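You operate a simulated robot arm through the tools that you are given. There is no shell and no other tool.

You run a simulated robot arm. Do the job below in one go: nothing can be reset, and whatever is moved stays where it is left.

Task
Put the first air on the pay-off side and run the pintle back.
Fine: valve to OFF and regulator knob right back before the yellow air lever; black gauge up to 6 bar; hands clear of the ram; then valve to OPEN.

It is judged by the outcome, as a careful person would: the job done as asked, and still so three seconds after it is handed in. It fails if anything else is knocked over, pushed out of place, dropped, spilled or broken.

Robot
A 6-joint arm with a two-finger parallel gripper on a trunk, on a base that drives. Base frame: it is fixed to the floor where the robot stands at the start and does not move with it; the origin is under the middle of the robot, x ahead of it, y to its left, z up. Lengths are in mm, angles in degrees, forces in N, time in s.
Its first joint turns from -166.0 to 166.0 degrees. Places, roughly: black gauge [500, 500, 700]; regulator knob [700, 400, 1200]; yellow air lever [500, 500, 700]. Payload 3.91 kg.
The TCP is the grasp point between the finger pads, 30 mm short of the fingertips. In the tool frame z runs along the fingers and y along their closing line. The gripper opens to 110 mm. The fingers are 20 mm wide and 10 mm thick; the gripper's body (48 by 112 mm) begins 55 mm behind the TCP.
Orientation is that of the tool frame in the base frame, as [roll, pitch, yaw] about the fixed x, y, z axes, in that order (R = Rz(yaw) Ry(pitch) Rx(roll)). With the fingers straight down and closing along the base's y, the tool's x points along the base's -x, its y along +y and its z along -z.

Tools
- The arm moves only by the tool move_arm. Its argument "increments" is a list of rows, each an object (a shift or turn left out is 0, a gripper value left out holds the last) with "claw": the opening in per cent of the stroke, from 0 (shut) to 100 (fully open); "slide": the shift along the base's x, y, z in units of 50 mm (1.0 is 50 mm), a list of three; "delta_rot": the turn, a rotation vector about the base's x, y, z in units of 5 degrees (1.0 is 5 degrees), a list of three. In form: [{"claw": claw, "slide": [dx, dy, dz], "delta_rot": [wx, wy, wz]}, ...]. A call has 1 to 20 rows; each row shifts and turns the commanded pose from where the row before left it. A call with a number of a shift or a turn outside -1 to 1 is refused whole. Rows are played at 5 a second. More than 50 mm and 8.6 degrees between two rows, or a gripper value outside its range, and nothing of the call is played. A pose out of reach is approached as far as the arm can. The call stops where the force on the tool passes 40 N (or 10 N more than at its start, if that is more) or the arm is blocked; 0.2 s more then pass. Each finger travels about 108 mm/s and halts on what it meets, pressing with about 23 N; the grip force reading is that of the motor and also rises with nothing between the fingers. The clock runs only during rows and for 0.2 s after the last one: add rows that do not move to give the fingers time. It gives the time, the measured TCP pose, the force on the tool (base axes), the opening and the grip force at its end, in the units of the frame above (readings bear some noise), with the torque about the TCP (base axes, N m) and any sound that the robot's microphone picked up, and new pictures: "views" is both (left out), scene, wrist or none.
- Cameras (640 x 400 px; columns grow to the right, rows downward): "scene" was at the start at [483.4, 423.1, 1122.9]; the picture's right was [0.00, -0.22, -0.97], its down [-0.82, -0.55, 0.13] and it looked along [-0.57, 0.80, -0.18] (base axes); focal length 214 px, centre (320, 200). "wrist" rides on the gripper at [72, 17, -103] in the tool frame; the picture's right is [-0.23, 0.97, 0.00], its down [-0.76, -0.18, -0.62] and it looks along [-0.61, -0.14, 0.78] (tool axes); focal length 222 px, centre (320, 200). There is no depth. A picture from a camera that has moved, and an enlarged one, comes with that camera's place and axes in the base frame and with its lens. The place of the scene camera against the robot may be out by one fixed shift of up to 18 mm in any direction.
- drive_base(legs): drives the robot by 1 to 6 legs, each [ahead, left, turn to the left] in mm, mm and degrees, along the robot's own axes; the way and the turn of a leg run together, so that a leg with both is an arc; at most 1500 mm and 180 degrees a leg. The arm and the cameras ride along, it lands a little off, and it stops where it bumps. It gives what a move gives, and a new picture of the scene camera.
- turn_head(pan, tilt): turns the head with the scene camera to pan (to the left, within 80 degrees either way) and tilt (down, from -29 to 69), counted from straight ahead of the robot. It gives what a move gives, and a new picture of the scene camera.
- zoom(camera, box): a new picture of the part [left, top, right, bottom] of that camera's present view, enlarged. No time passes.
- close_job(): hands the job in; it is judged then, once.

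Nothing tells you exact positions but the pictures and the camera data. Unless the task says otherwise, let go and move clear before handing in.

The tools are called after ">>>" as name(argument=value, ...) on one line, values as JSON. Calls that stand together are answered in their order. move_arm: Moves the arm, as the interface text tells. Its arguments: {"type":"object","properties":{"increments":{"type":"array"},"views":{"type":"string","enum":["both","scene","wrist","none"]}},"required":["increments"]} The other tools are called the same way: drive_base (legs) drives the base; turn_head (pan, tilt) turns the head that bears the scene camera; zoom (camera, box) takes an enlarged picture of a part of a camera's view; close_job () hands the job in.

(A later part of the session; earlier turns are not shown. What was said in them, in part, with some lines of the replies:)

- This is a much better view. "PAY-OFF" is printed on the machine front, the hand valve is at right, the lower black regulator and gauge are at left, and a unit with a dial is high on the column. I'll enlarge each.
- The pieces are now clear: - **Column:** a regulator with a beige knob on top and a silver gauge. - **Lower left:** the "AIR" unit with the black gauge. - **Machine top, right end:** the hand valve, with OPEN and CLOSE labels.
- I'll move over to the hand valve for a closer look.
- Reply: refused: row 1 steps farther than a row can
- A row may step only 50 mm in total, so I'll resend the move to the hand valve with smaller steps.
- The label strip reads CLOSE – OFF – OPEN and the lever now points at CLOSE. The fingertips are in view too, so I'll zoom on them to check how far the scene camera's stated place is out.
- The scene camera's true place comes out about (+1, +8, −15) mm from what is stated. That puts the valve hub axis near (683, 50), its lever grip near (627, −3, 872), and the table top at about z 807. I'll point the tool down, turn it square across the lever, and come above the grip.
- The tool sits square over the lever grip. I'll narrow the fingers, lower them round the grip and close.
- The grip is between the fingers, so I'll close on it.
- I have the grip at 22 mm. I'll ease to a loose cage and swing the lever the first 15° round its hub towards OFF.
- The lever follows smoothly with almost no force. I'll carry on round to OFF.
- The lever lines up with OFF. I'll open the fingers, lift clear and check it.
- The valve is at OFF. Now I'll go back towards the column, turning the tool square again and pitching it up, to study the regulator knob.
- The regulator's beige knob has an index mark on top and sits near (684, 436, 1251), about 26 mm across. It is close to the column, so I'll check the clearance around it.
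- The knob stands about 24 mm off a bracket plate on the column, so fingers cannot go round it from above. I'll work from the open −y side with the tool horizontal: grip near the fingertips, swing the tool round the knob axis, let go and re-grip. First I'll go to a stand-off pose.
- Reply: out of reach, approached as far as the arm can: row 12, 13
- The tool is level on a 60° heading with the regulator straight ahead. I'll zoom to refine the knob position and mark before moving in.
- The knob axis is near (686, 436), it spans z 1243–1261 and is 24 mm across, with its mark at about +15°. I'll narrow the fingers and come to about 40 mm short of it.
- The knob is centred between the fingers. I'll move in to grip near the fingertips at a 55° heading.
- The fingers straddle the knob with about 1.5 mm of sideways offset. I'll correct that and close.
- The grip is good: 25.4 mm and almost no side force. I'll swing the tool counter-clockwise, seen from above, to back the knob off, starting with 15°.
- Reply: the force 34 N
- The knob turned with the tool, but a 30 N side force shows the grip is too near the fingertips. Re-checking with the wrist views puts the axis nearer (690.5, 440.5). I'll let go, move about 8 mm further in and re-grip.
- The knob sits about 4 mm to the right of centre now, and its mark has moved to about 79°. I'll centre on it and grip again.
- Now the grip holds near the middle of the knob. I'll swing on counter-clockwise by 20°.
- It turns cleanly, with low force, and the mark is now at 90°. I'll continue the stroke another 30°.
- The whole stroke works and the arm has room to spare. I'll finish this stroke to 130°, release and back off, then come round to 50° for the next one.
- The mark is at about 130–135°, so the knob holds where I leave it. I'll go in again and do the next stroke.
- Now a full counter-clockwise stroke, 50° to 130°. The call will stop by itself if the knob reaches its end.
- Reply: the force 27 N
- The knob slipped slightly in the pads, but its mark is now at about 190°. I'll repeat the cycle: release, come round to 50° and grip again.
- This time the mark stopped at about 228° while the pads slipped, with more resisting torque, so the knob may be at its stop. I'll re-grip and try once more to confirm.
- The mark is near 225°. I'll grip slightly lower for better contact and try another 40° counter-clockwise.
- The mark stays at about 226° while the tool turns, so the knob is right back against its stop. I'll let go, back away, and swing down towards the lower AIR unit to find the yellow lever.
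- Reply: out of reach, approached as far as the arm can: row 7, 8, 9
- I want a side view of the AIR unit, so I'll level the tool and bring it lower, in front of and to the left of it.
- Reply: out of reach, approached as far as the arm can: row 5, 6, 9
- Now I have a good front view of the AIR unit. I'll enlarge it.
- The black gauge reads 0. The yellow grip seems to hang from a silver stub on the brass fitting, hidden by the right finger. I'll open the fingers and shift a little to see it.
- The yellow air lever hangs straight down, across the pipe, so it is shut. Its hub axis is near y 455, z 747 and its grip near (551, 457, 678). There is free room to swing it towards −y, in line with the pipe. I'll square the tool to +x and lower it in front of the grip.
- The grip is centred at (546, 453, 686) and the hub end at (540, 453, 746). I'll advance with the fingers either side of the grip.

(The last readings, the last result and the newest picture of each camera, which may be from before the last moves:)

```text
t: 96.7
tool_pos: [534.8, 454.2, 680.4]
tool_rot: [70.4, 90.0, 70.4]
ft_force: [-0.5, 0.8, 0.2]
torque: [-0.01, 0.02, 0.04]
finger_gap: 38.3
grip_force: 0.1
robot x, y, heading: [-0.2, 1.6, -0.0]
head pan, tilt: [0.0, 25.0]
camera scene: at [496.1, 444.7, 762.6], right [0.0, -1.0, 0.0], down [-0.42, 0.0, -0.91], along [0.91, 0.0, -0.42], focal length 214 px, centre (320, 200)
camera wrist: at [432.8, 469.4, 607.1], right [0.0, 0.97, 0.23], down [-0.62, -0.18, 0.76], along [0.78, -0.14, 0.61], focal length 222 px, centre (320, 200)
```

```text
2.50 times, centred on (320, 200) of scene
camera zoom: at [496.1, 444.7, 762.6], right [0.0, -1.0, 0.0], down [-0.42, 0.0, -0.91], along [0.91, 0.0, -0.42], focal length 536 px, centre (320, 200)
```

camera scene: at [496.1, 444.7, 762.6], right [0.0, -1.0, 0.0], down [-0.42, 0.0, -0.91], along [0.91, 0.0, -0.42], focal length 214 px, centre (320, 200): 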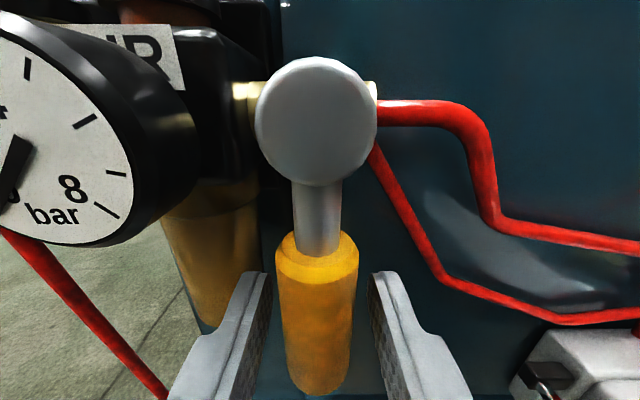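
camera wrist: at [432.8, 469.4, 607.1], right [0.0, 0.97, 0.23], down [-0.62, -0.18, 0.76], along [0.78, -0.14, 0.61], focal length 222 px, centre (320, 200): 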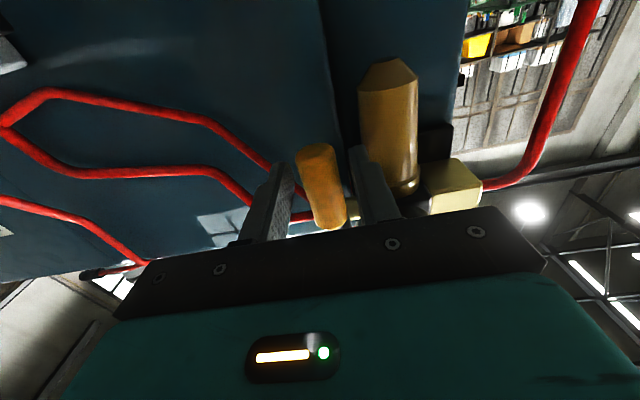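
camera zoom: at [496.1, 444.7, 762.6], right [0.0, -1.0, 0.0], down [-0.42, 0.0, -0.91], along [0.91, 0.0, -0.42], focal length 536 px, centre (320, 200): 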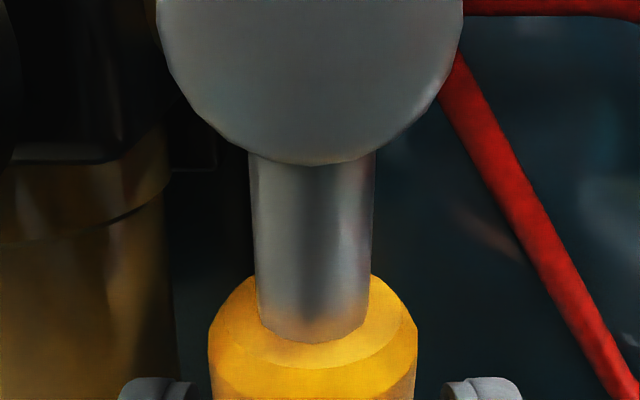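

>>> move_arm(increments=[{"claw": 12}, {}, {}], views="scene")

```text
t: 97.5
tool_pos: [533.6, 452.8, 679.8]
tool_rot: [67.6, 90.0, 67.4]
ft_force: [1.8, 3.4, -2.3]
torque: [-0.27, 0.14, 0.02]
finger_gap: 21.5
grip_force: 44.4
robot x, y, heading: [0.4, 3.3, 0.3]
head pan, tilt: [0.0, 25.0]
camera scene: at [496.0, 444.9, 762.6], right [0.0, -1.0, 0.0], down [-0.42, 0.0, -0.91], along [0.91, 0.0, -0.42], focal length 214 px, centre (320, 200)
```

scene: 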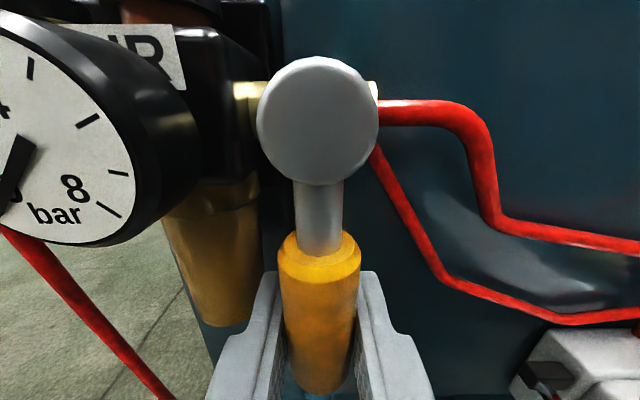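

The grip holds at 21.5 mm. I'll loosen to a cage and start the swing towards −y: 15°, watching the force.

>>> move_arm(increments=[{"claw": 22}, {"slide": [0, -0.1151, 0.005], "delta_rot": [-1, 0, 0]}, {"slide": [0, -0.1142, 0.015], "delta_rot": [-1, 0, 0]}, {"slide": [0, -0.1125, 0.0249], "delta_rot": [-1, 0, 0]}, {}], views="scene")

```text
t: 98.7
tool_pos: [533.7, 436.7, 683.9]
tool_rot: [-90.1, 74.9, -90.1]
ft_force: [-0.3, 0.2, -0.2]
torque: [0.02, 0.01, -0.05]
finger_gap: 24.3
grip_force: 0.3
robot x, y, heading: [0.3, 4.4, -0.3]
head pan, tilt: [0.0, 25.0]
camera scene: at [494.8, 446.6, 763.7], right [0.0, -0.97, 0.26], down [-0.42, -0.24, -0.87], along [0.91, -0.11, -0.41], focal length 214 px, centre (320, 200)
```

scene: 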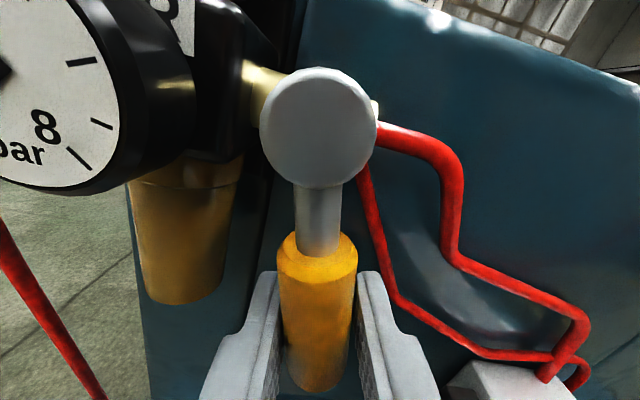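

It swings freely. I'll continue to 45° and look again.

>>> move_arm(increments=[{"slide": [0, -0.1099, 0.0346], "delta_rot": [-1, 0, 0]}, {"slide": [0, -0.1064, 0.0441], "delta_rot": [-1, 0, 0]}, {"slide": [0, -0.1022, 0.0532], "delta_rot": [-1, 0, 0]}, {"slide": [0, -0.0972, 0.0619], "delta_rot": [-1, 0, 0]}, {"slide": [0, -0.0914, 0.0701], "delta_rot": [-1, 0, 0]}, {"slide": [0, -0.0849, 0.0778], "delta_rot": [-1, 0, 0]}, {}], views="scene")

```text
t: 100.3
tool_pos: [534.1, 406.8, 700.9]
tool_rot: [-90.1, 44.9, -90.0]
ft_force: [0.0, 1.6, 0.2]
torque: [-0.02, 0.02, 0.04]
finger_gap: 24.5
grip_force: 0.9
robot x, y, heading: [2.3, 0.2, -0.3]
head pan, tilt: [0.0, 25.0]
camera scene: at [494.6, 447.6, 762.9], right [0.0, -0.71, 0.71], down [-0.42, -0.64, -0.64], along [0.91, -0.3, -0.3], focal length 214 px, centre (320, 200)
```

scene: 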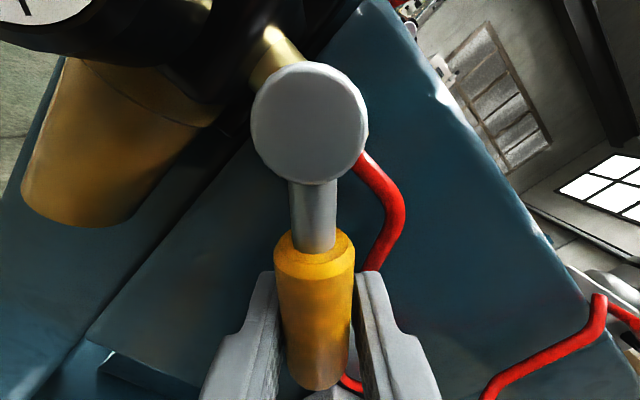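

Halfway and still free. Now on to the full 90°.

>>> move_arm(increments=[{"slide": [0, -0.0778, 0.0849], "delta_rot": [-1, 0, 0]}, {"slide": [0, -0.0701, 0.0914], "delta_rot": [-1, 0, 0]}, {"slide": [0, -0.0619, 0.0972], "delta_rot": [-1, 0, 0]}, {"slide": [0, -0.0532, 0.1022], "delta_rot": [-1, 0, 0]}, {"slide": [0, -0.0441, 0.1064], "delta_rot": [-1, 0, 0]}, {"slide": [0, -0.0346, 0.1099], "delta_rot": [-1, 0, 0]}, {"slide": [0, -0.0249, 0.1125], "delta_rot": [-1, 0, 0]}, {"slide": [0, -0.015, 0.1142], "delta_rot": [-1, 0, 0]}, {"slide": [0, -0.005, 0.1151], "delta_rot": [-1, 0, 0]}, {}], views="both")

```text
t: 102.5
tool_pos: [532.5, 385.7, 746.5]
tool_rot: [-89.9, 0.0, -89.9]
ft_force: [-0.7, -0.6, -1.9]
torque: [0.04, 0.01, 0.0]
finger_gap: 25.0
grip_force: 0.4
robot x, y, heading: [-0.1, -2.5, -0.0]
head pan, tilt: [0.0, 25.0]
camera scene: at [495.1, 448.3, 759.4], right [0.0, 0.0, 1.0], down [-0.42, -0.91, 0.0], along [0.91, -0.42, 0.0], focal length 214 px, centre (320, 200)
camera wrist: at [431.9, 314.2, 729.2], right [0.0, 0.23, -0.97], down [-0.62, 0.76, 0.18], along [0.78, 0.61, 0.14], focal length 222 px, centre (320, 200)
```

scene: 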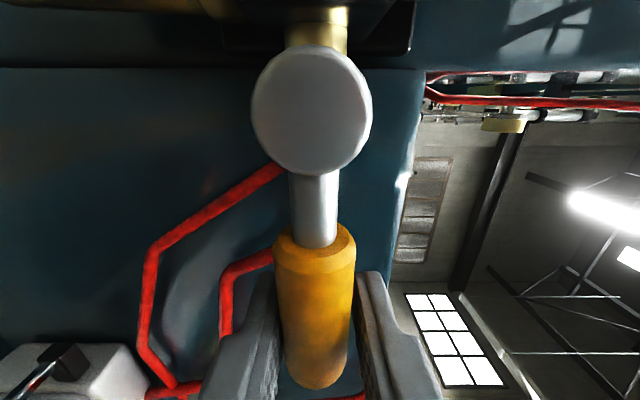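
wrist: 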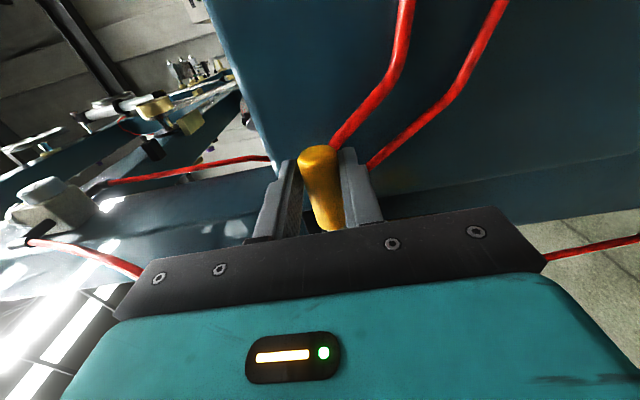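

The lever is now in line with the pipe. I'll nudge a touch further to check it is home, then open, pull straight back and check the gauge.

>>> move_arm(increments=[{"slide": [0, 0, 0.04], "delta_rot": [-0.3, 0, 0]}, {}], views="none")

>>> move_arm(increments=[{"claw": 36}, {}, {"slide": [-0.6, 0, 0]}, {"slide": [-0.7, 0, 0]}, {"slide": [-0.7, 0, 0]}, {"slide": [-0.4, 0, 0]}], views="scene")

```text
t: 103.1
tool_pos: [534.3, 387.1, 747.4]
tool_rot: [-90.0, -1.6, -90.1]
ft_force: [2.7, -0.1, -9.0]
torque: [0.08, 0.08, 0.1]
finger_gap: 28.9
grip_force: 4.6
robot x, y, heading: [-2.6, 0.6, 0.2]
head pan, tilt: [0.0, 25.0]
```

```text
t: 104.5
tool_pos: [413.6, 387.3, 750.7]
tool_rot: [-90.1, -1.5, -90.0]
ft_force: [-0.6, -0.7, 0.0]
torque: [-0.02, 0.04, 0.02]
finger_gap: 39.6
grip_force: 0.0
robot x, y, heading: [-0.7, -0.7, -0.0]
head pan, tilt: [0.0, 25.0]
camera scene: at [375.0, 448.1, 761.1], right [0.0, 0.03, 1.0], down [-0.42, -0.91, 0.02], along [0.91, -0.42, 0.01], focal length 214 px, centre (320, 200)
```

scene: 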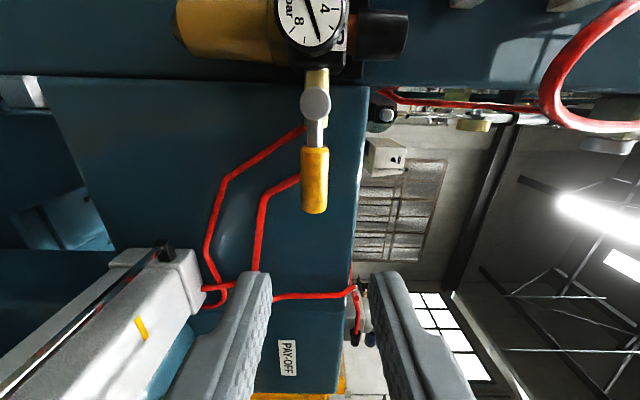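

The lever met its stop and stays in line with the pipe. Now I'll read the gauge.

>>> zoom(camera="scene", box=[260, 0, 380, 75])

>>> turn_head(pan=30, tilt=10)

```text
5.33 times, centred on (320, 38) of scene
camera zoom: at [375.0, 448.1, 761.1], right [0.0, 0.03, 1.0], down [-0.42, -0.91, 0.02], along [0.91, -0.42, 0.01], focal length 1144 px, centre (320, 1067)
```

zoom: 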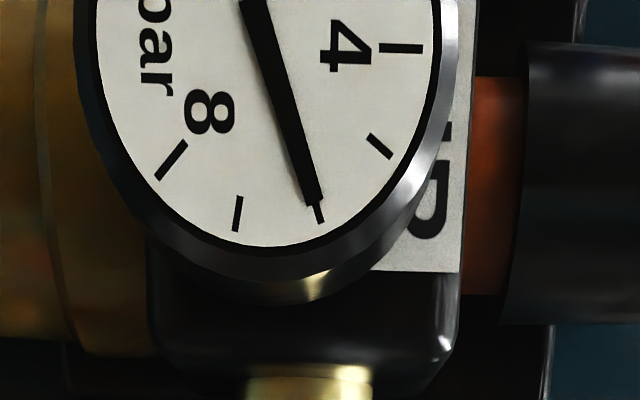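

```text
t: 105.4
tool_pos: [414.3, 387.0, 750.6]
tool_rot: [-89.9, -1.4, -90.0]
ft_force: [0.1, 0.0, -0.4]
torque: [-0.02, -0.03, 0.02]
finger_gap: 39.4
grip_force: 0.1
robot x, y, heading: [0.7, -0.7, -0.2]
head pan, tilt: [30.0, 10.0]
camera scene: at [363.8, 471.3, 714.0], right [0.5, 0.02, 0.87], down [-0.15, -0.98, 0.11], along [0.85, -0.19, -0.49], focal length 214 px, centre (320, 200)
```

scene: 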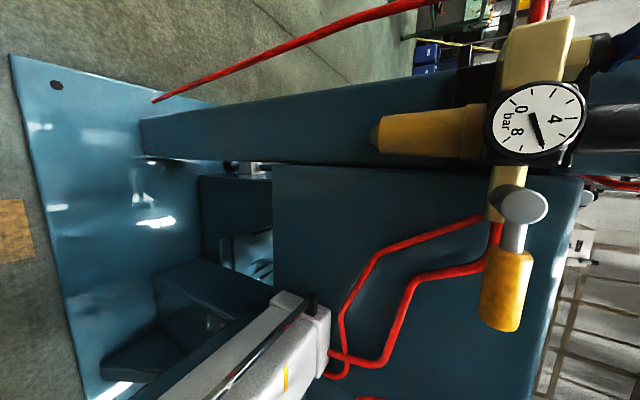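

The black gauge has come up and the needle looks close to the 6 mark. I'll check that it is steady and read it squarely, and look at the other gauge too.

>>> zoom(camera="scene", box=[470, 70, 600, 170])

>>> move_arm(increments=[{"slide": [-0.3, 0, 0], "delta_rot": [1, 0, 0]}, {"slide": [0, 0, 0.3], "delta_rot": [1, 0, 0]}, {"slide": [0, 0, 0.3], "delta_rot": [1, 0, 0]}, {"slide": [0, 0, 0.3], "delta_rot": [1, 0, 0]}, {"slide": [0, 0.2, 0.3], "delta_rot": [1, 0, 0]}, {"slide": [0, 0.2, 0.3], "delta_rot": [1, 0, 0]}, {"slide": [0, 0.2, 0.3], "delta_rot": [1, 0, 0]}, {"slide": [0, 0.2, 0.3], "delta_rot": [1, 0, 0]}, {"slide": [0, 0.2, 0.3], "delta_rot": [1, 0, 0]}, {"slide": [0, 0.2, 0], "delta_rot": [1, 0, 0]}, {"slide": [0, 0.2, 0], "delta_rot": [1, 0, 0]}, {"slide": [0, 0.2, 0], "delta_rot": [1, 0, 0]}, {"slide": [0, 0, 0], "delta_rot": [1, 0, 0]}, {"delta_rot": [1, 0, 0]}, {"delta_rot": [1, 0, 0]}, {"delta_rot": [1, 0, 0]}, {"delta_rot": [1, 0, 0]}, {"delta_rot": [1, 0, 0]}], views="none")

>>> turn_head(pan=15, tilt=20)

```text
4.00 times, centred on (535, 120) of scene
camera zoom: at [363.8, 471.3, 714.0], right [0.5, 0.02, 0.87], down [-0.15, -0.98, 0.11], along [0.85, -0.19, -0.49], focal length 858 px, centre (-540, 520)
```

zoom: 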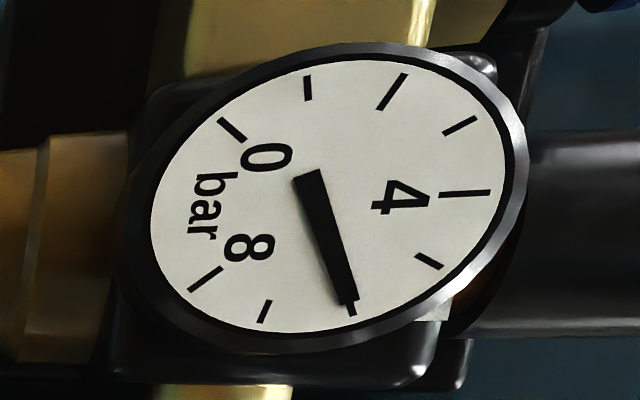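

```text
t: 109.2
tool_pos: [398.1, 468.0, 868.9]
tool_rot: [-90.2, 88.5, -90.2]
ft_force: [-0.5, 0.0, 0.5]
torque: [0.0, 0.01, 0.0]
finger_gap: 39.3
grip_force: 0.1
robot x, y, heading: [-3.2, -4.7, 0.2]
head pan, tilt: [30.0, 10.0]
```

```text
t: 110.0
tool_pos: [399.7, 466.7, 869.4]
tool_rot: [-90.2, 88.6, -90.3]
ft_force: [-0.3, 0.4, -0.2]
torque: [-0.01, 0.02, 0.03]
finger_gap: 39.5
grip_force: 0.1
robot x, y, heading: [0.2, -0.5, -0.1]
head pan, tilt: [15.0, 20.0]
camera scene: at [358.0, 485.2, 959.1], right [0.26, -0.97, 0.03], down [-0.33, -0.11, -0.94], along [0.91, 0.23, -0.35], focal length 214 px, centre (320, 200)
```

scene: 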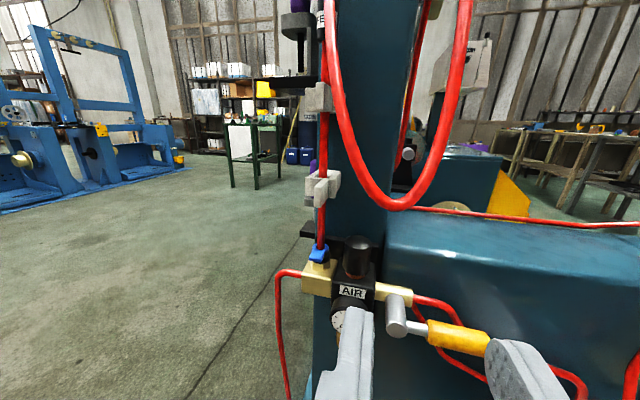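

The black gauge reads 6 bar. Next I'll confirm that is steady and read the silver gauge on the column, to be sure the knob really is right back.

>>> move_arm(increments=[{"claw": 60, "slide": [0, -0.7, 0.2]}, {"slide": [0, -0.7, 0.2]}, {"slide": [0, -0.6, 0.2]}], views="scene")

>>> zoom(camera="scene", box=[200, 230, 360, 350])

>>> move_arm(increments=[{"slide": [0.15, -0.3, 0.8]}, {"slide": [0.15, -0.3, 0.8]}, {"slide": [0.15, -0.3, 0.8]}, {"slide": [0.15, -0.3, 0.8]}, {"slide": [0.15, -0.3, 0.8]}, {"slide": [0.15, -0.3, 0.8]}], views="wrist")

>>> turn_head(pan=40, tilt=15)

```text
t: 110.8
tool_pos: [399.3, 366.9, 899.4]
tool_rot: [-91.1, 88.4, -91.2]
ft_force: [0.1, 0.7, 0.7]
torque: [0.0, -0.05, -0.04]
finger_gap: 65.9
grip_force: 0.1
robot x, y, heading: [0.6, 0.1, -0.1]
head pan, tilt: [15.0, 20.0]
camera scene: at [358.3, 384.6, 988.8], right [0.26, -0.97, 0.03], down [-0.33, -0.11, -0.94], along [0.91, 0.23, -0.35], focal length 214 px, centre (320, 200)
```

scene: 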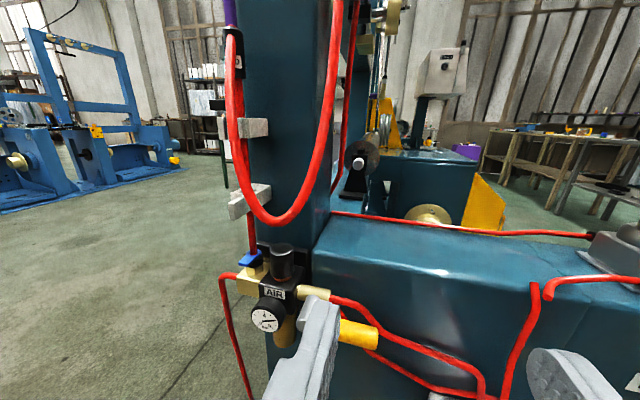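

```text
3.33 times, centred on (280, 290) of scene
camera zoom: at [358.3, 384.6, 988.8], right [0.26, -0.97, 0.03], down [-0.33, -0.11, -0.94], along [0.91, 0.23, -0.35], focal length 715 px, centre (453, -100)
```

zoom: 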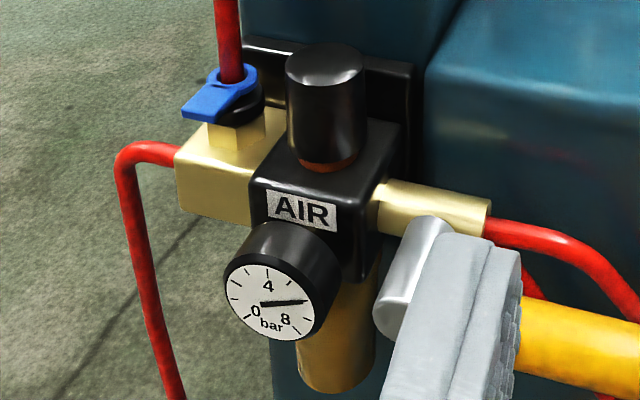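

```text
t: 112.2
tool_pos: [442.7, 278.3, 1138.3]
tool_rot: [-90.2, 88.4, -90.4]
ft_force: [0.8, 0.8, 0.8]
torque: [-0.02, 0.0, -0.07]
finger_gap: 65.9
grip_force: 0.1
robot x, y, heading: [-2.4, 0.4, -0.0]
head pan, tilt: [15.0, 20.0]
camera wrist: at [341.3, 293.4, 1065.1], right [0.0, 0.98, 0.2], down [-0.62, -0.16, 0.77], along [0.78, -0.13, 0.61], focal length 222 px, centre (320, 200)
```

wrist: 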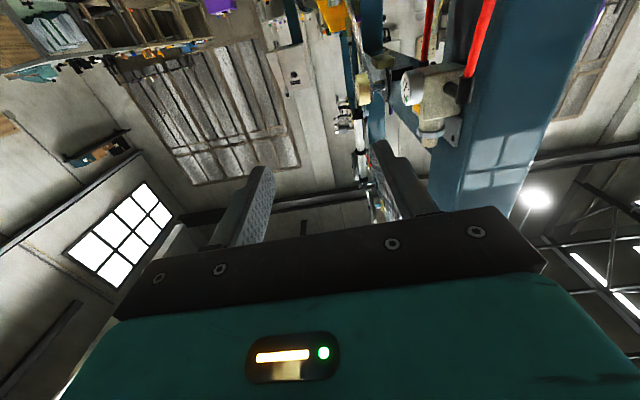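

```text
t: 113.1
tool_pos: [443.1, 278.6, 1137.0]
tool_rot: [-90.1, 88.6, -90.2]
ft_force: [-0.5, -0.6, -0.9]
torque: [-0.01, 0.04, -0.02]
finger_gap: 65.9
grip_force: 0.0
robot x, y, heading: [-0.2, -1.7, 0.0]
head pan, tilt: [40.0, 15.0]
camera scene: at [383.7, 332.8, 1235.0], right [0.64, -0.77, 0.02], down [-0.2, -0.19, -0.96], along [0.74, 0.61, -0.28], focal length 214 px, centre (320, 200)
```

scene: 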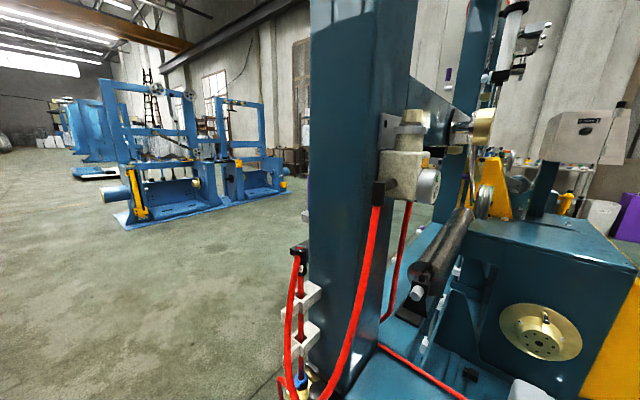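

>>> zoom(camera="wrist", box=[380, 50, 480, 150])

>>> zoom(camera="scene", box=[370, 100, 470, 220])

```text
4.00 times, centred on (430, 100) of wrist
camera zoom: at [341.0, 293.6, 1064.4], right [0.0, 0.98, 0.2], down [-0.62, -0.16, 0.77], along [0.78, -0.13, 0.61], focal length 888 px, centre (-120, 600)
```

zoom: 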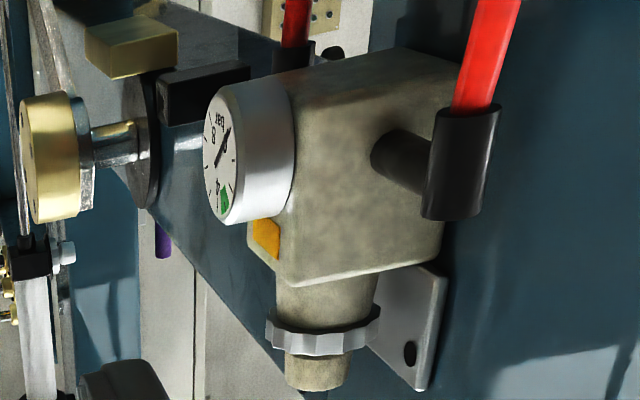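

```text
3.33 times, centred on (420, 160) of scene
camera zoom: at [383.7, 332.8, 1235.0], right [0.64, -0.77, 0.02], down [-0.2, -0.19, -0.96], along [0.74, 0.61, -0.28], focal length 715 px, centre (-13, 333)
```

zoom: 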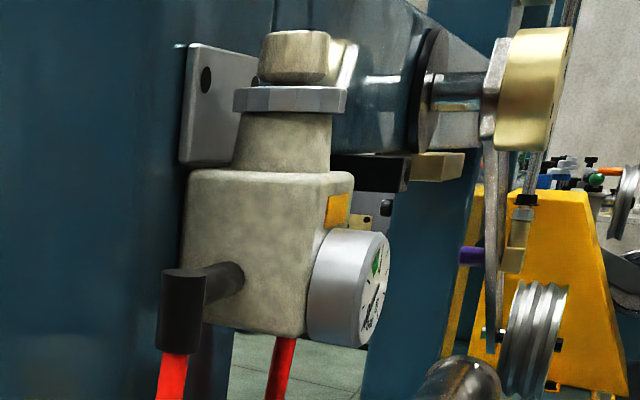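

The silver gauge reads 0, so the knob is right back, and the black gauge is steady at 6 bar. Now I'll go to the hand valve, pointing the tool down and turning it across the lever, well away from the ram and pintle.

>>> move_arm(increments=[{"delta_rot": [0.3, 0, 0]}, {"delta_rot": [0, 1, 0], "slide": [0.111, -0.167, 0]}, {"delta_rot": [0, 1, 0], "slide": [0.111, -0.167, 0]}, {"delta_rot": [0, 1, 0], "slide": [0.111, -0.167, 0]}, {"delta_rot": [0, 1, 0], "slide": [0.111, -0.167, 0]}, {"delta_rot": [0, 1, 0], "slide": [0.111, -0.167, 0]}, {"delta_rot": [0, 1, 0], "slide": [0.111, -0.167, 0]}, {"delta_rot": [0, 1, 0], "slide": [0.111, -0.167, 0]}, {"delta_rot": [0, 1, 0], "slide": [0.111, -0.167, 0]}, {"delta_rot": [0, 1, 0], "slide": [0.111, -0.167, 0]}, {"delta_rot": [0, 1, 0], "slide": [0.111, -0.167, 0]}, {"delta_rot": [0, 1, 0], "slide": [0.111, -0.167, 0]}, {"delta_rot": [0, 1, 0], "slide": [0.111, -0.167, 0]}, {"delta_rot": [0, 1, 0], "slide": [0.111, -0.167, 0]}, {"delta_rot": [0, 1, 0], "slide": [0.111, -0.167, 0]}, {"delta_rot": [0, 1, 0], "slide": [0.111, -0.167, 0]}, {"delta_rot": [0, 1, 0], "slide": [0.111, -0.167, 0]}, {"delta_rot": [0, 1, 0], "slide": [0.111, -0.167, 0]}, {"delta_rot": [0, 1, 0], "slide": [0.111, -0.167, 0]}], views="none")

>>> move_arm(increments=[{"delta_rot": [0, 0, -1], "slide": [0.156, -0.173, -0.17]}, {"delta_rot": [0, 0, -1], "slide": [0.156, -0.173, -0.17]}, {"delta_rot": [0, 0, -1], "slide": [0.156, -0.173, -0.17]}, {"delta_rot": [0, 0, -1], "slide": [0.156, -0.173, -0.17]}, {"delta_rot": [0, 0, -1], "slide": [0.156, -0.173, -0.17]}, {"delta_rot": [0, 0, -1], "slide": [0.156, -0.173, -0.17]}, {"delta_rot": [0, 0, -1], "slide": [0.156, -0.173, -0.17]}, {"delta_rot": [0, 0, -1], "slide": [0.156, -0.173, -0.17]}, {"delta_rot": [0, 0, -1], "slide": [0.156, -0.173, -0.17]}, {"delta_rot": [0, 0, -1], "slide": [0.156, -0.173, -0.17]}, {"delta_rot": [0, 0, -1], "slide": [0.156, -0.173, -0.17]}, {"delta_rot": [0, 0, -1], "slide": [0.156, -0.173, -0.17]}, {"delta_rot": [0, 0, -1], "slide": [0.156, -0.173, -0.17]}, {"delta_rot": [0, 0, -1], "slide": [0.156, -0.173, -0.17]}, {"delta_rot": [0, 0, -1], "slide": [0.156, -0.173, -0.17]}, {"delta_rot": [0, 0, -1], "slide": [0.156, -0.173, -0.17]}, {"delta_rot": [0, 0, -1], "slide": [0.156, -0.173, -0.17]}, {"delta_rot": [0, 0, -1], "slide": [0.156, -0.173, -0.17]}], views="both")

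>>> zoom(camera="wrist", box=[180, 20, 460, 220])

```text
t: 117.1
tool_pos: [542.1, 126.7, 1139.2]
tool_rot: [180.0, -0.1, 180.0]
ft_force: [0.2, -0.1, 1.1]
torque: [0.01, -0.04, -0.01]
finger_gap: 65.9
grip_force: 0.0
robot x, y, heading: [-1.1, -0.0, -0.1]
head pan, tilt: [40.0, 15.0]
```

```text
t: 120.9
tool_pos: [683.3, -26.1, 984.7]
tool_rot: [-179.9, 0.0, 90.0]
ft_force: [-0.2, 0.3, 0.3]
torque: [-0.02, 0.01, 0.01]
finger_gap: 66.2
grip_force: 0.0
robot x, y, heading: [2.6, -2.8, 0.4]
head pan, tilt: [40.0, 15.0]
camera scene: at [742.8, -121.2, 1056.4], right [-0.77, 0.0, -0.64], down [-0.17, 0.97, 0.2], along [0.62, 0.26, -0.74], focal length 214 px, centre (320, 200)
camera wrist: at [702.0, 45.1, 1087.8], right [0.97, -0.23, 0.0], down [-0.18, -0.76, 0.62], along [-0.14, -0.61, -0.78], focal length 222 px, centre (320, 200)
```

scene: 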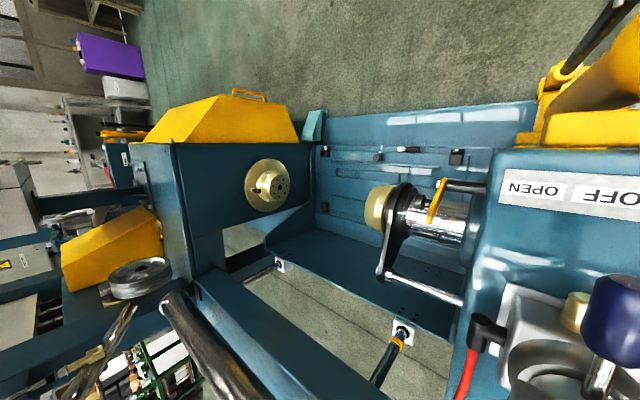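
wrist: 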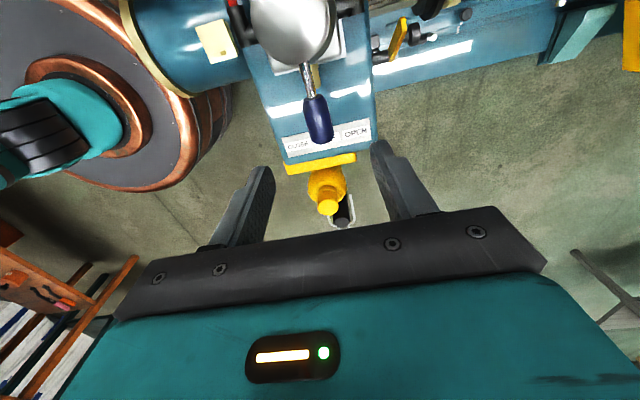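

```text
2.00 times, centred on (320, 120) of wrist
camera zoom: at [702.0, 45.1, 1087.8], right [0.97, -0.23, 0.0], down [-0.18, -0.76, 0.62], along [-0.14, -0.61, -0.78], focal length 444 px, centre (320, 360)
```

zoom: 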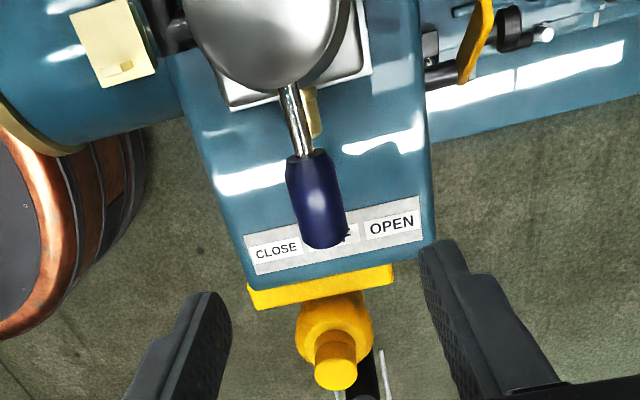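

The lever is still at OFF and centred under the tool. The pintle and ram lie well below and behind, at z around 600. I'll lower round the lever grip.

>>> move_arm(increments=[{"claw": 41}, {"slide": [0, -0.02, -0.7]}, {"slide": [0, 0, -0.7]}, {"slide": [0, 0, -0.7]}, {}, {"claw": 22}, {}], views="both")

```text
t: 122.5
tool_pos: [683.7, -27.2, 881.7]
tool_rot: [180.0, -0.1, 89.9]
ft_force: [-0.5, 0.0, 0.0]
torque: [0.02, 0.01, 0.02]
finger_gap: 24.2
grip_force: 0.1
robot x, y, heading: [-0.2, -3.8, 0.1]
head pan, tilt: [40.0, 15.0]
camera scene: at [743.1, -122.1, 953.7], right [-0.77, 0.0, -0.64], down [-0.17, 0.97, 0.2], along [0.62, 0.26, -0.74], focal length 214 px, centre (320, 200)
camera wrist: at [702.2, 44.2, 985.1], right [0.97, -0.23, 0.0], down [-0.18, -0.76, 0.62], along [-0.14, -0.61, -0.78], focal length 222 px, centre (320, 200)
```

scene: 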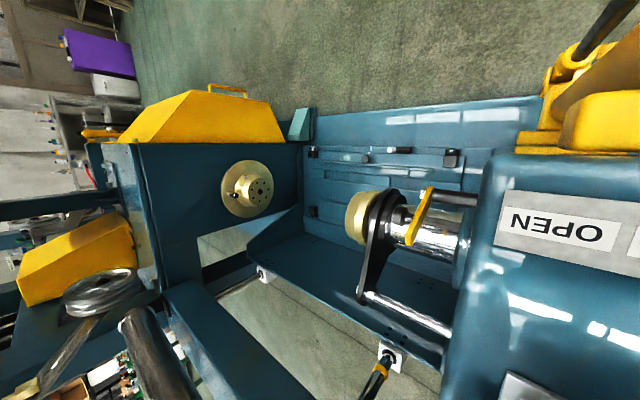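
wrist: 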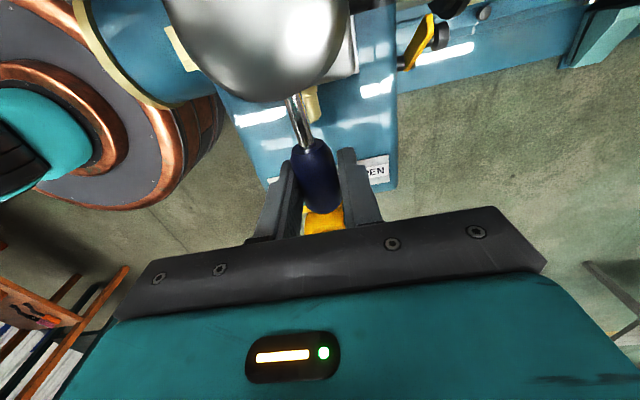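

Before moving the lever, I'll look closely at the yellow piece on the pintle shaft to be sure nothing is in its way.

>>> zoom(camera="scene", box=[330, 130, 500, 330])

```text
2.00 times, centred on (415, 230) of scene
camera zoom: at [743.1, -122.1, 953.7], right [-0.77, 0.0, -0.64], down [-0.17, 0.97, 0.2], along [0.62, 0.26, -0.74], focal length 429 px, centre (130, 140)
```

zoom: 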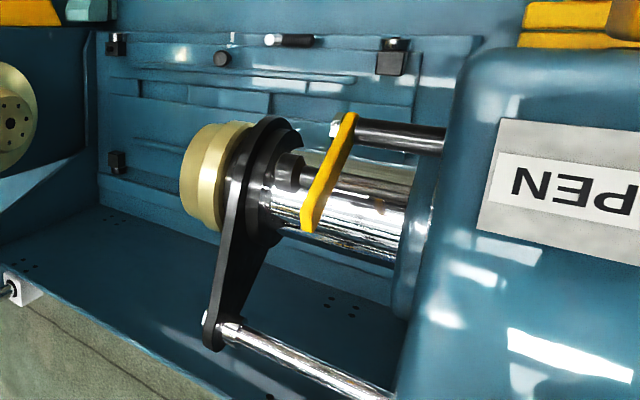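

The yellow piece is fixed to its own rod beside the shaft, and the hand is well clear of it and the ram. The gauge is at 6 bar, so I'll swing the lever from OFF to OPEN.

>>> move_arm(increments=[{"slide": [0.137, 0.006, 0], "delta_rot": [0, 0, 1]}, {"slide": [0.136, 0.018, 0], "delta_rot": [0, 0, 1]}, {"slide": [0.134, 0.03, 0], "delta_rot": [0, 0, 1]}, {"slide": [0.131, 0.042, 0], "delta_rot": [0, 0, 1]}, {"slide": [0.127, 0.052, 0], "delta_rot": [0, 0, 1]}, {"slide": [0.121, 0.064, 0], "delta_rot": [0, 0, 1]}, {"slide": [0.115, 0.074, 0], "delta_rot": [0, 0, 1]}, {"slide": [0.109, 0.084, 0], "delta_rot": [0, 0, 1]}, {"slide": [0.101, 0.092, 0], "delta_rot": [0, 0, 1]}, {}], views="both")

```text
t: 124.7
tool_pos: [738.6, -4.2, 881.9]
tool_rot: [180.0, -0.1, 135.1]
ft_force: [0.1, -1.0, 0.3]
torque: [0.0, -0.01, 0.0]
finger_gap: 24.2
grip_force: 0.1
robot x, y, heading: [1.4, -0.7, -0.0]
head pan, tilt: [40.0, 15.0]
camera scene: at [840.7, -30.6, 953.0], right [-0.54, -0.54, -0.64], down [-0.8, 0.56, 0.2], along [0.26, 0.62, -0.74], focal length 214 px, centre (320, 200)
camera wrist: at [700.5, 58.6, 984.4], right [0.85, 0.53, 0.0], down [0.41, -0.66, 0.62], along [0.33, -0.53, -0.78], focal length 222 px, centre (320, 200)
```

scene: 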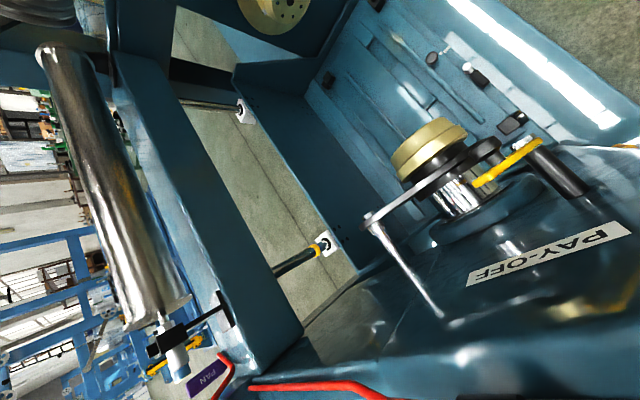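
wrist: 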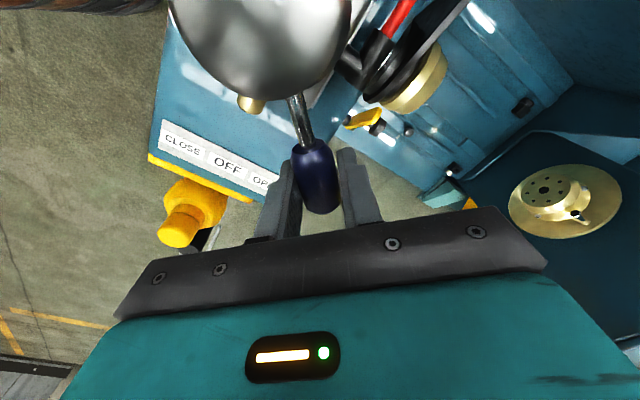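

The lever is round at OPEN. I'll make a small nudge to check it's fully home, then let go, lift clear and watch the pintle.

>>> move_arm(increments=[{"slide": [0.02, 0.02, 0], "delta_rot": [0, 0, 0.2]}, {}], views="scene")

>>> move_arm(increments=[{"claw": 40}, {}, {"slide": [0, 0, 0.7]}, {"slide": [0, 0, 0.9]}, {"slide": [0, 0, 0.9]}], views="both")

>>> zoom(camera="wrist", box=[160, 0, 480, 200])

```text
t: 125.3
tool_pos: [740.3, -3.6, 881.4]
tool_rot: [-180.0, 0.0, 136.1]
ft_force: [-3.8, -2.8, -0.5]
torque: [0.04, 0.01, -0.05]
finger_gap: 26.6
grip_force: 2.3
robot x, y, heading: [-0.2, 0.2, 0.1]
head pan, tilt: [40.0, 15.0]
camera scene: at [841.9, -28.0, 952.9], right [-0.53, -0.55, -0.64], down [-0.81, 0.55, 0.2], along [0.24, 0.63, -0.74], focal length 214 px, centre (320, 200)
```

scene: 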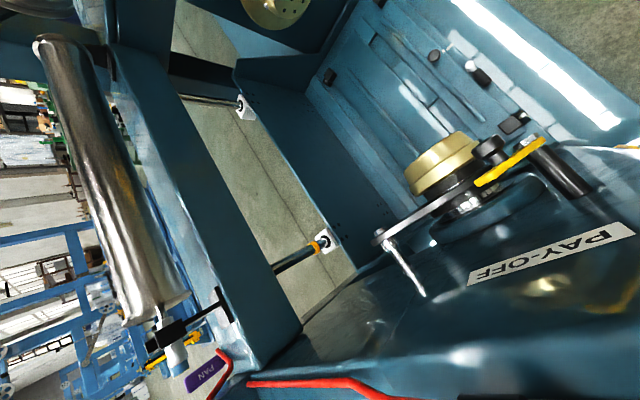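

```text
t: 126.5
tool_pos: [741.2, -3.2, 1005.6]
tool_rot: [180.0, 0.1, 136.1]
ft_force: [-0.5, -0.7, 0.4]
torque: [0.0, 0.03, 0.01]
finger_gap: 44.2
grip_force: 0.0
robot x, y, heading: [0.2, 0.0, 0.2]
head pan, tilt: [40.0, 15.0]
camera scene: at [842.6, -28.1, 1076.4], right [-0.53, -0.55, -0.64], down [-0.81, 0.55, 0.2], along [0.24, 0.63, -0.74], focal length 214 px, centre (320, 200)
camera wrist: at [701.1, 58.8, 1107.9], right [0.84, 0.54, 0.0], down [0.43, -0.66, 0.62], along [0.34, -0.52, -0.78], focal length 222 px, centre (320, 200)
```

scene: 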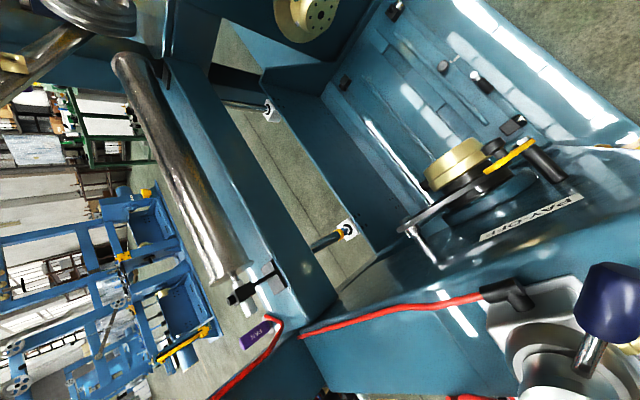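
wrist: 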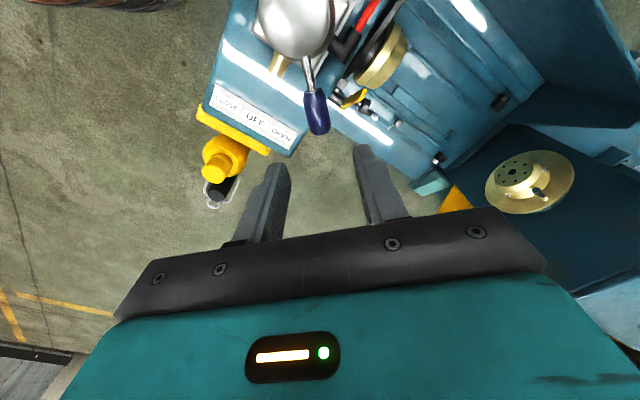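

```text
2.00 times, centred on (320, 100) of wrist
camera zoom: at [701.1, 58.8, 1107.9], right [0.84, 0.54, 0.0], down [0.43, -0.66, 0.62], along [0.34, -0.52, -0.78], focal length 444 px, centre (320, 400)
```

zoom: 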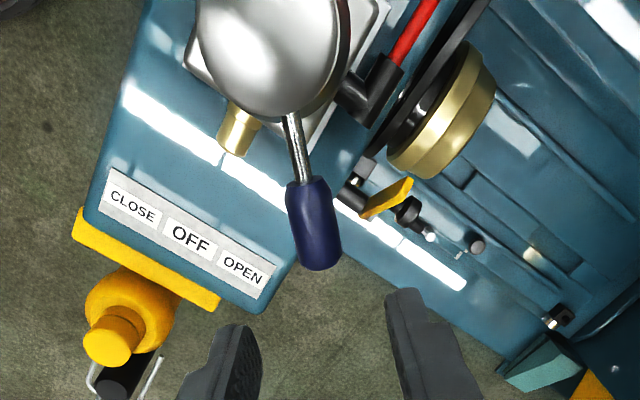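

The pintle is running back: most of the chrome has gone in. I'll move further clear and wait for it to finish.

>>> move_arm(increments=[{"slide": [0, 0, 0.8]}, {"slide": [-0.5, 0, 0.5]}, {}, {}, {}, {}, {}, {}, {}, {}, {}, {}], views="scene")

>>> zoom(camera="scene", box=[340, 60, 600, 300])

>>> move_arm(increments=[{}, {}, {}, {}, {}, {}, {}, {}, {}, {}, {}, {}, {}, {}, {}], views="both")

>>> zoom(camera="scene", box=[340, 60, 600, 300])

```text
t: 129.1
tool_pos: [712.9, -2.5, 1068.5]
tool_rot: [-180.0, 0.0, 136.0]
ft_force: [-0.9, -0.3, -0.2]
torque: [-0.01, -0.02, -0.01]
finger_gap: 44.2
grip_force: 0.0
robot x, y, heading: [-3.6, -0.9, 0.1]
head pan, tilt: [40.0, 15.0]
camera scene: at [815.9, -27.6, 1140.1], right [-0.53, -0.55, -0.64], down [-0.81, 0.55, 0.2], along [0.24, 0.63, -0.74], focal length 214 px, centre (320, 200)
```

scene: 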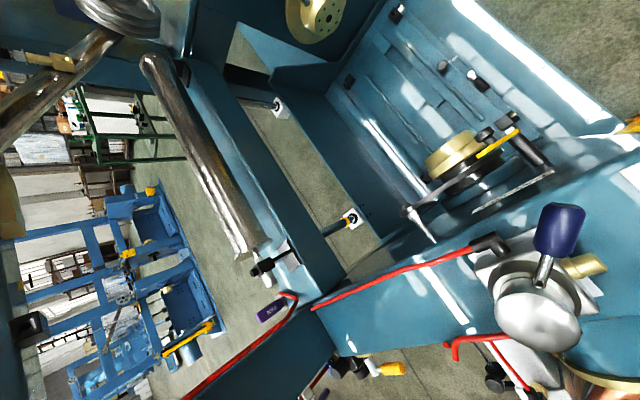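

```text
1.67 times, centred on (470, 180) of scene
camera zoom: at [815.9, -27.6, 1140.1], right [-0.53, -0.55, -0.64], down [-0.81, 0.55, 0.2], along [0.24, 0.63, -0.74], focal length 358 px, centre (70, 233)
```

zoom: 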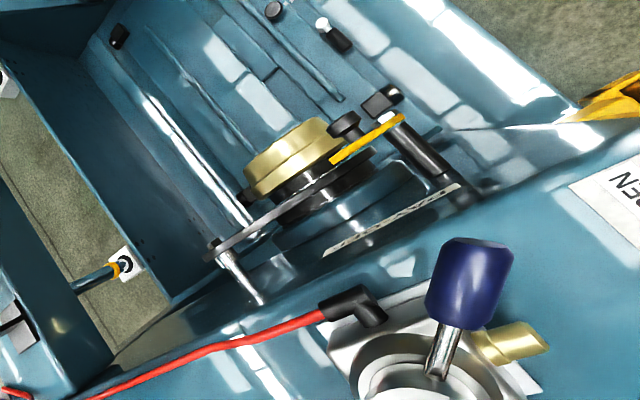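

```text
t: 132.3
tool_pos: [713.8, -2.4, 1068.7]
tool_rot: [-180.0, -0.1, 136.0]
ft_force: [-0.4, -0.5, -0.8]
torque: [0.02, 0.01, 0.0]
finger_gap: 44.1
grip_force: 0.0
robot x, y, heading: [1.8, 0.2, -0.1]
head pan, tilt: [40.0, 15.0]
camera scene: at [815.9, -27.6, 1140.1], right [-0.53, -0.55, -0.64], down [-0.81, 0.55, 0.2], along [0.24, 0.63, -0.74], focal length 214 px, centre (320, 200)
camera wrist: at [674.3, 59.3, 1171.6], right [0.84, 0.54, 0.0], down [0.42, -0.66, 0.62], along [0.34, -0.52, -0.78], focal length 222 px, centre (320, 200)
```

scene: 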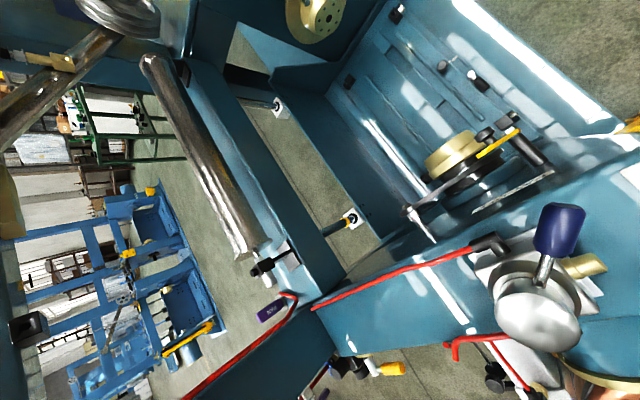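
wrist: 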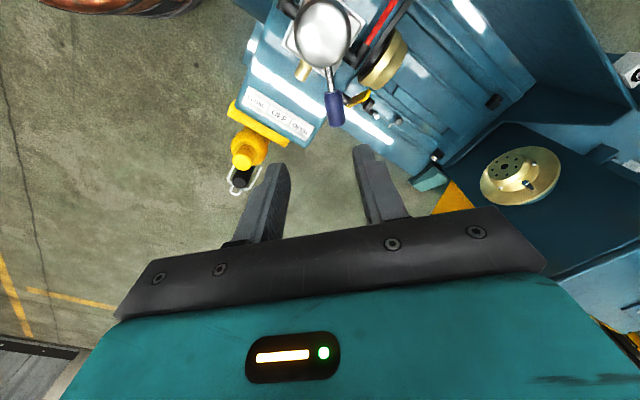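

```text
1.67 times, centred on (470, 180) of scene
camera zoom: at [815.9, -27.6, 1140.1], right [-0.53, -0.55, -0.64], down [-0.81, 0.55, 0.2], along [0.24, 0.63, -0.74], focal length 358 px, centre (70, 233)
```

zoom: 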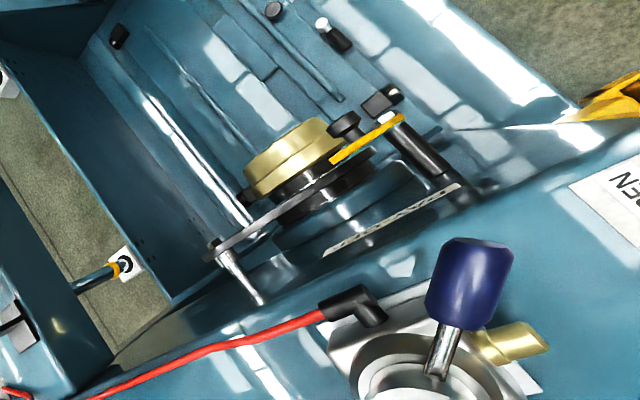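

The pintle has stopped fully back and stays there. I'll do a last check of its end position and of the black gauge.

>>> zoom(camera="scene", box=[400, 100, 560, 240])

>>> move_arm(increments=[{"slide": [-0.5, 0.2, 0.4], "delta_rot": [0, 0, 1]}, {"slide": [-0.5, 0.3, 0.4], "delta_rot": [0, 0, 1]}, {"slide": [-0.5, 0.3, 0], "delta_rot": [0, 0, 1]}, {"slide": [-0.5, 0.3, 0], "delta_rot": [0, 0, 1]}, {"slide": [-0.5, 0.3, 0], "delta_rot": [0, 0, 1]}, {"slide": [-0.5, 0.3, 0], "delta_rot": [0, 0, 1]}, {"slide": [-0.5, 0.3, 0], "delta_rot": [0, 0, 1]}, {"slide": [-0.5, 0.3, 0], "delta_rot": [0, 0, 1]}, {"slide": [-0.5, 0.3, 0], "delta_rot": [0, 0, 1]}], views="wrist")

>>> turn_head(pan=30, tilt=-25)

```text
2.86 times, centred on (480, 170) of scene
camera zoom: at [815.9, -27.6, 1140.1], right [-0.53, -0.55, -0.64], down [-0.81, 0.55, 0.2], along [0.24, 0.63, -0.74], focal length 613 px, centre (-137, 286)
```

zoom: 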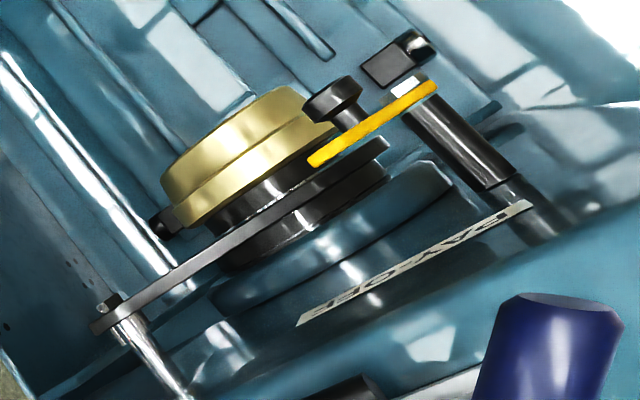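

```text
t: 134.3
tool_pos: [490.8, 125.4, 1110.8]
tool_rot: [-179.9, 0.0, -178.9]
ft_force: [0.7, -0.5, -0.5]
torque: [-0.01, 0.03, -0.02]
finger_gap: 44.0
grip_force: 0.2
robot x, y, heading: [-3.6, -3.2, 0.3]
head pan, tilt: [40.0, 15.0]
camera wrist: at [419.0, 141.2, 1213.2], right [0.21, 0.98, 0.0], down [0.77, -0.16, 0.62], along [0.61, -0.13, -0.78], focal length 222 px, centre (320, 200)
```

wrist: 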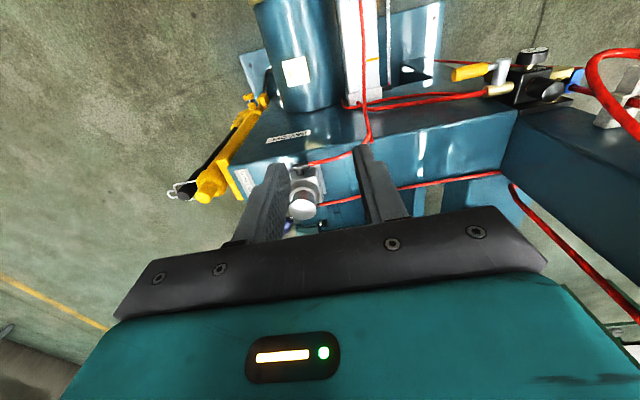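

```text
t: 135.4
tool_pos: [490.4, 126.2, 1110.5]
tool_rot: [179.9, 0.0, -179.0]
ft_force: [0.2, 0.6, -0.6]
torque: [-0.02, -0.01, 0.0]
finger_gap: 43.9
grip_force: 0.1
robot x, y, heading: [0.2, 0.5, -0.1]
head pan, tilt: [30.0, -25.0]
camera scene: at [634.7, 155.6, 1191.9], right [0.01, -0.87, -0.5], down [-0.91, 0.2, -0.37], along [0.41, 0.46, -0.79], focal length 214 px, centre (320, 200)
```

scene: 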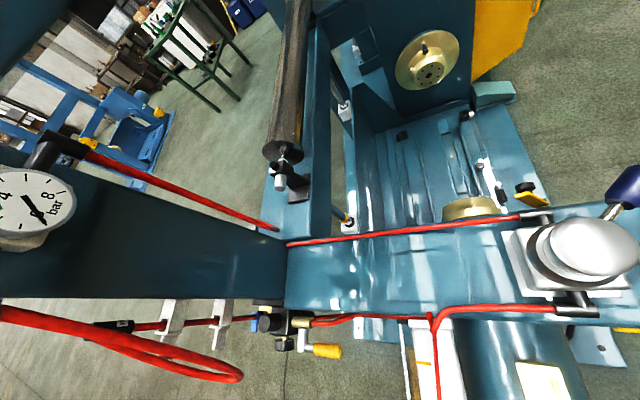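

>>> zoom(camera="wrist", box=[440, 20, 600, 120])

>>> zoom(camera="scene", box=[0, 150, 100, 240])

```text
4.00 times, centred on (520, 70) of wrist
camera zoom: at [419.3, 141.2, 1213.3], right [0.21, 0.98, 0.0], down [0.76, -0.16, 0.62], along [0.61, -0.13, -0.78], focal length 888 px, centre (-480, 720)
```

zoom: 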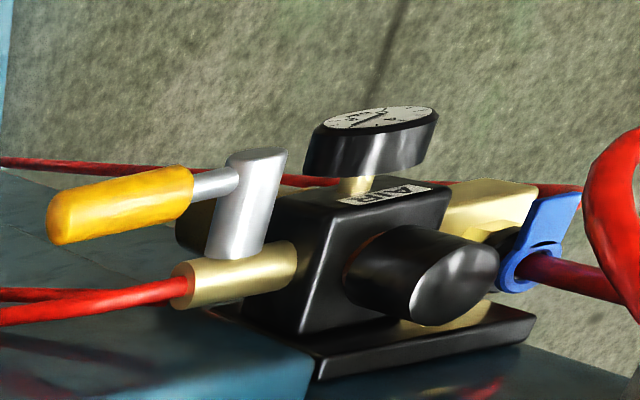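

```text
4.44 times, centred on (50, 195) of scene
camera zoom: at [634.7, 155.6, 1191.9], right [0.01, -0.87, -0.5], down [-0.91, 0.2, -0.37], along [0.41, 0.46, -0.79], focal length 953 px, centre (1520, 222)
```

zoom: 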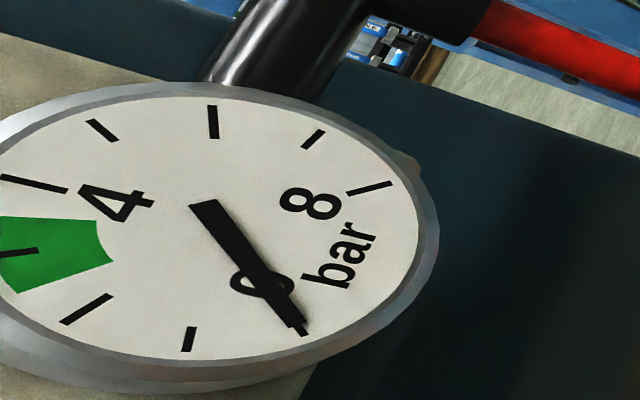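

The silver gauge reads exactly 0, so the regulator is right back. The yellow lever is in line with the pipe, the hand valve is at OPEN, the pintle is back and the arm is clear. I'm handing in the job.

>>> close_job()

```text
The job is handed in.
```

The first air is on the pay-off side, the pintle has run back, and the job is handed in. I did it in the order you gave:

1. **Hand valve to OFF:** I swung the lever from CLOSE to OFF.
2. **Regulator knob right back:** I turned the knob on the column anticlockwise to its stop. Its silver gauge reads 0.
3. **Yellow air lever:** I swung it into line with the pipe, up to its stop.
4. **Black gauge:** it came up to 6 bar when the lever opened, with the knob still right back, and held on a second look. I didn't get a clear reading of it after opening the valve.
5. **Hand valve to OPEN:** with the gripper well clear of the ram, I swung the lever to OPEN. The pintle ran back and stayed there.

I then let go of the lever and moved the arm clear. I saw nothing else knocked or moved.
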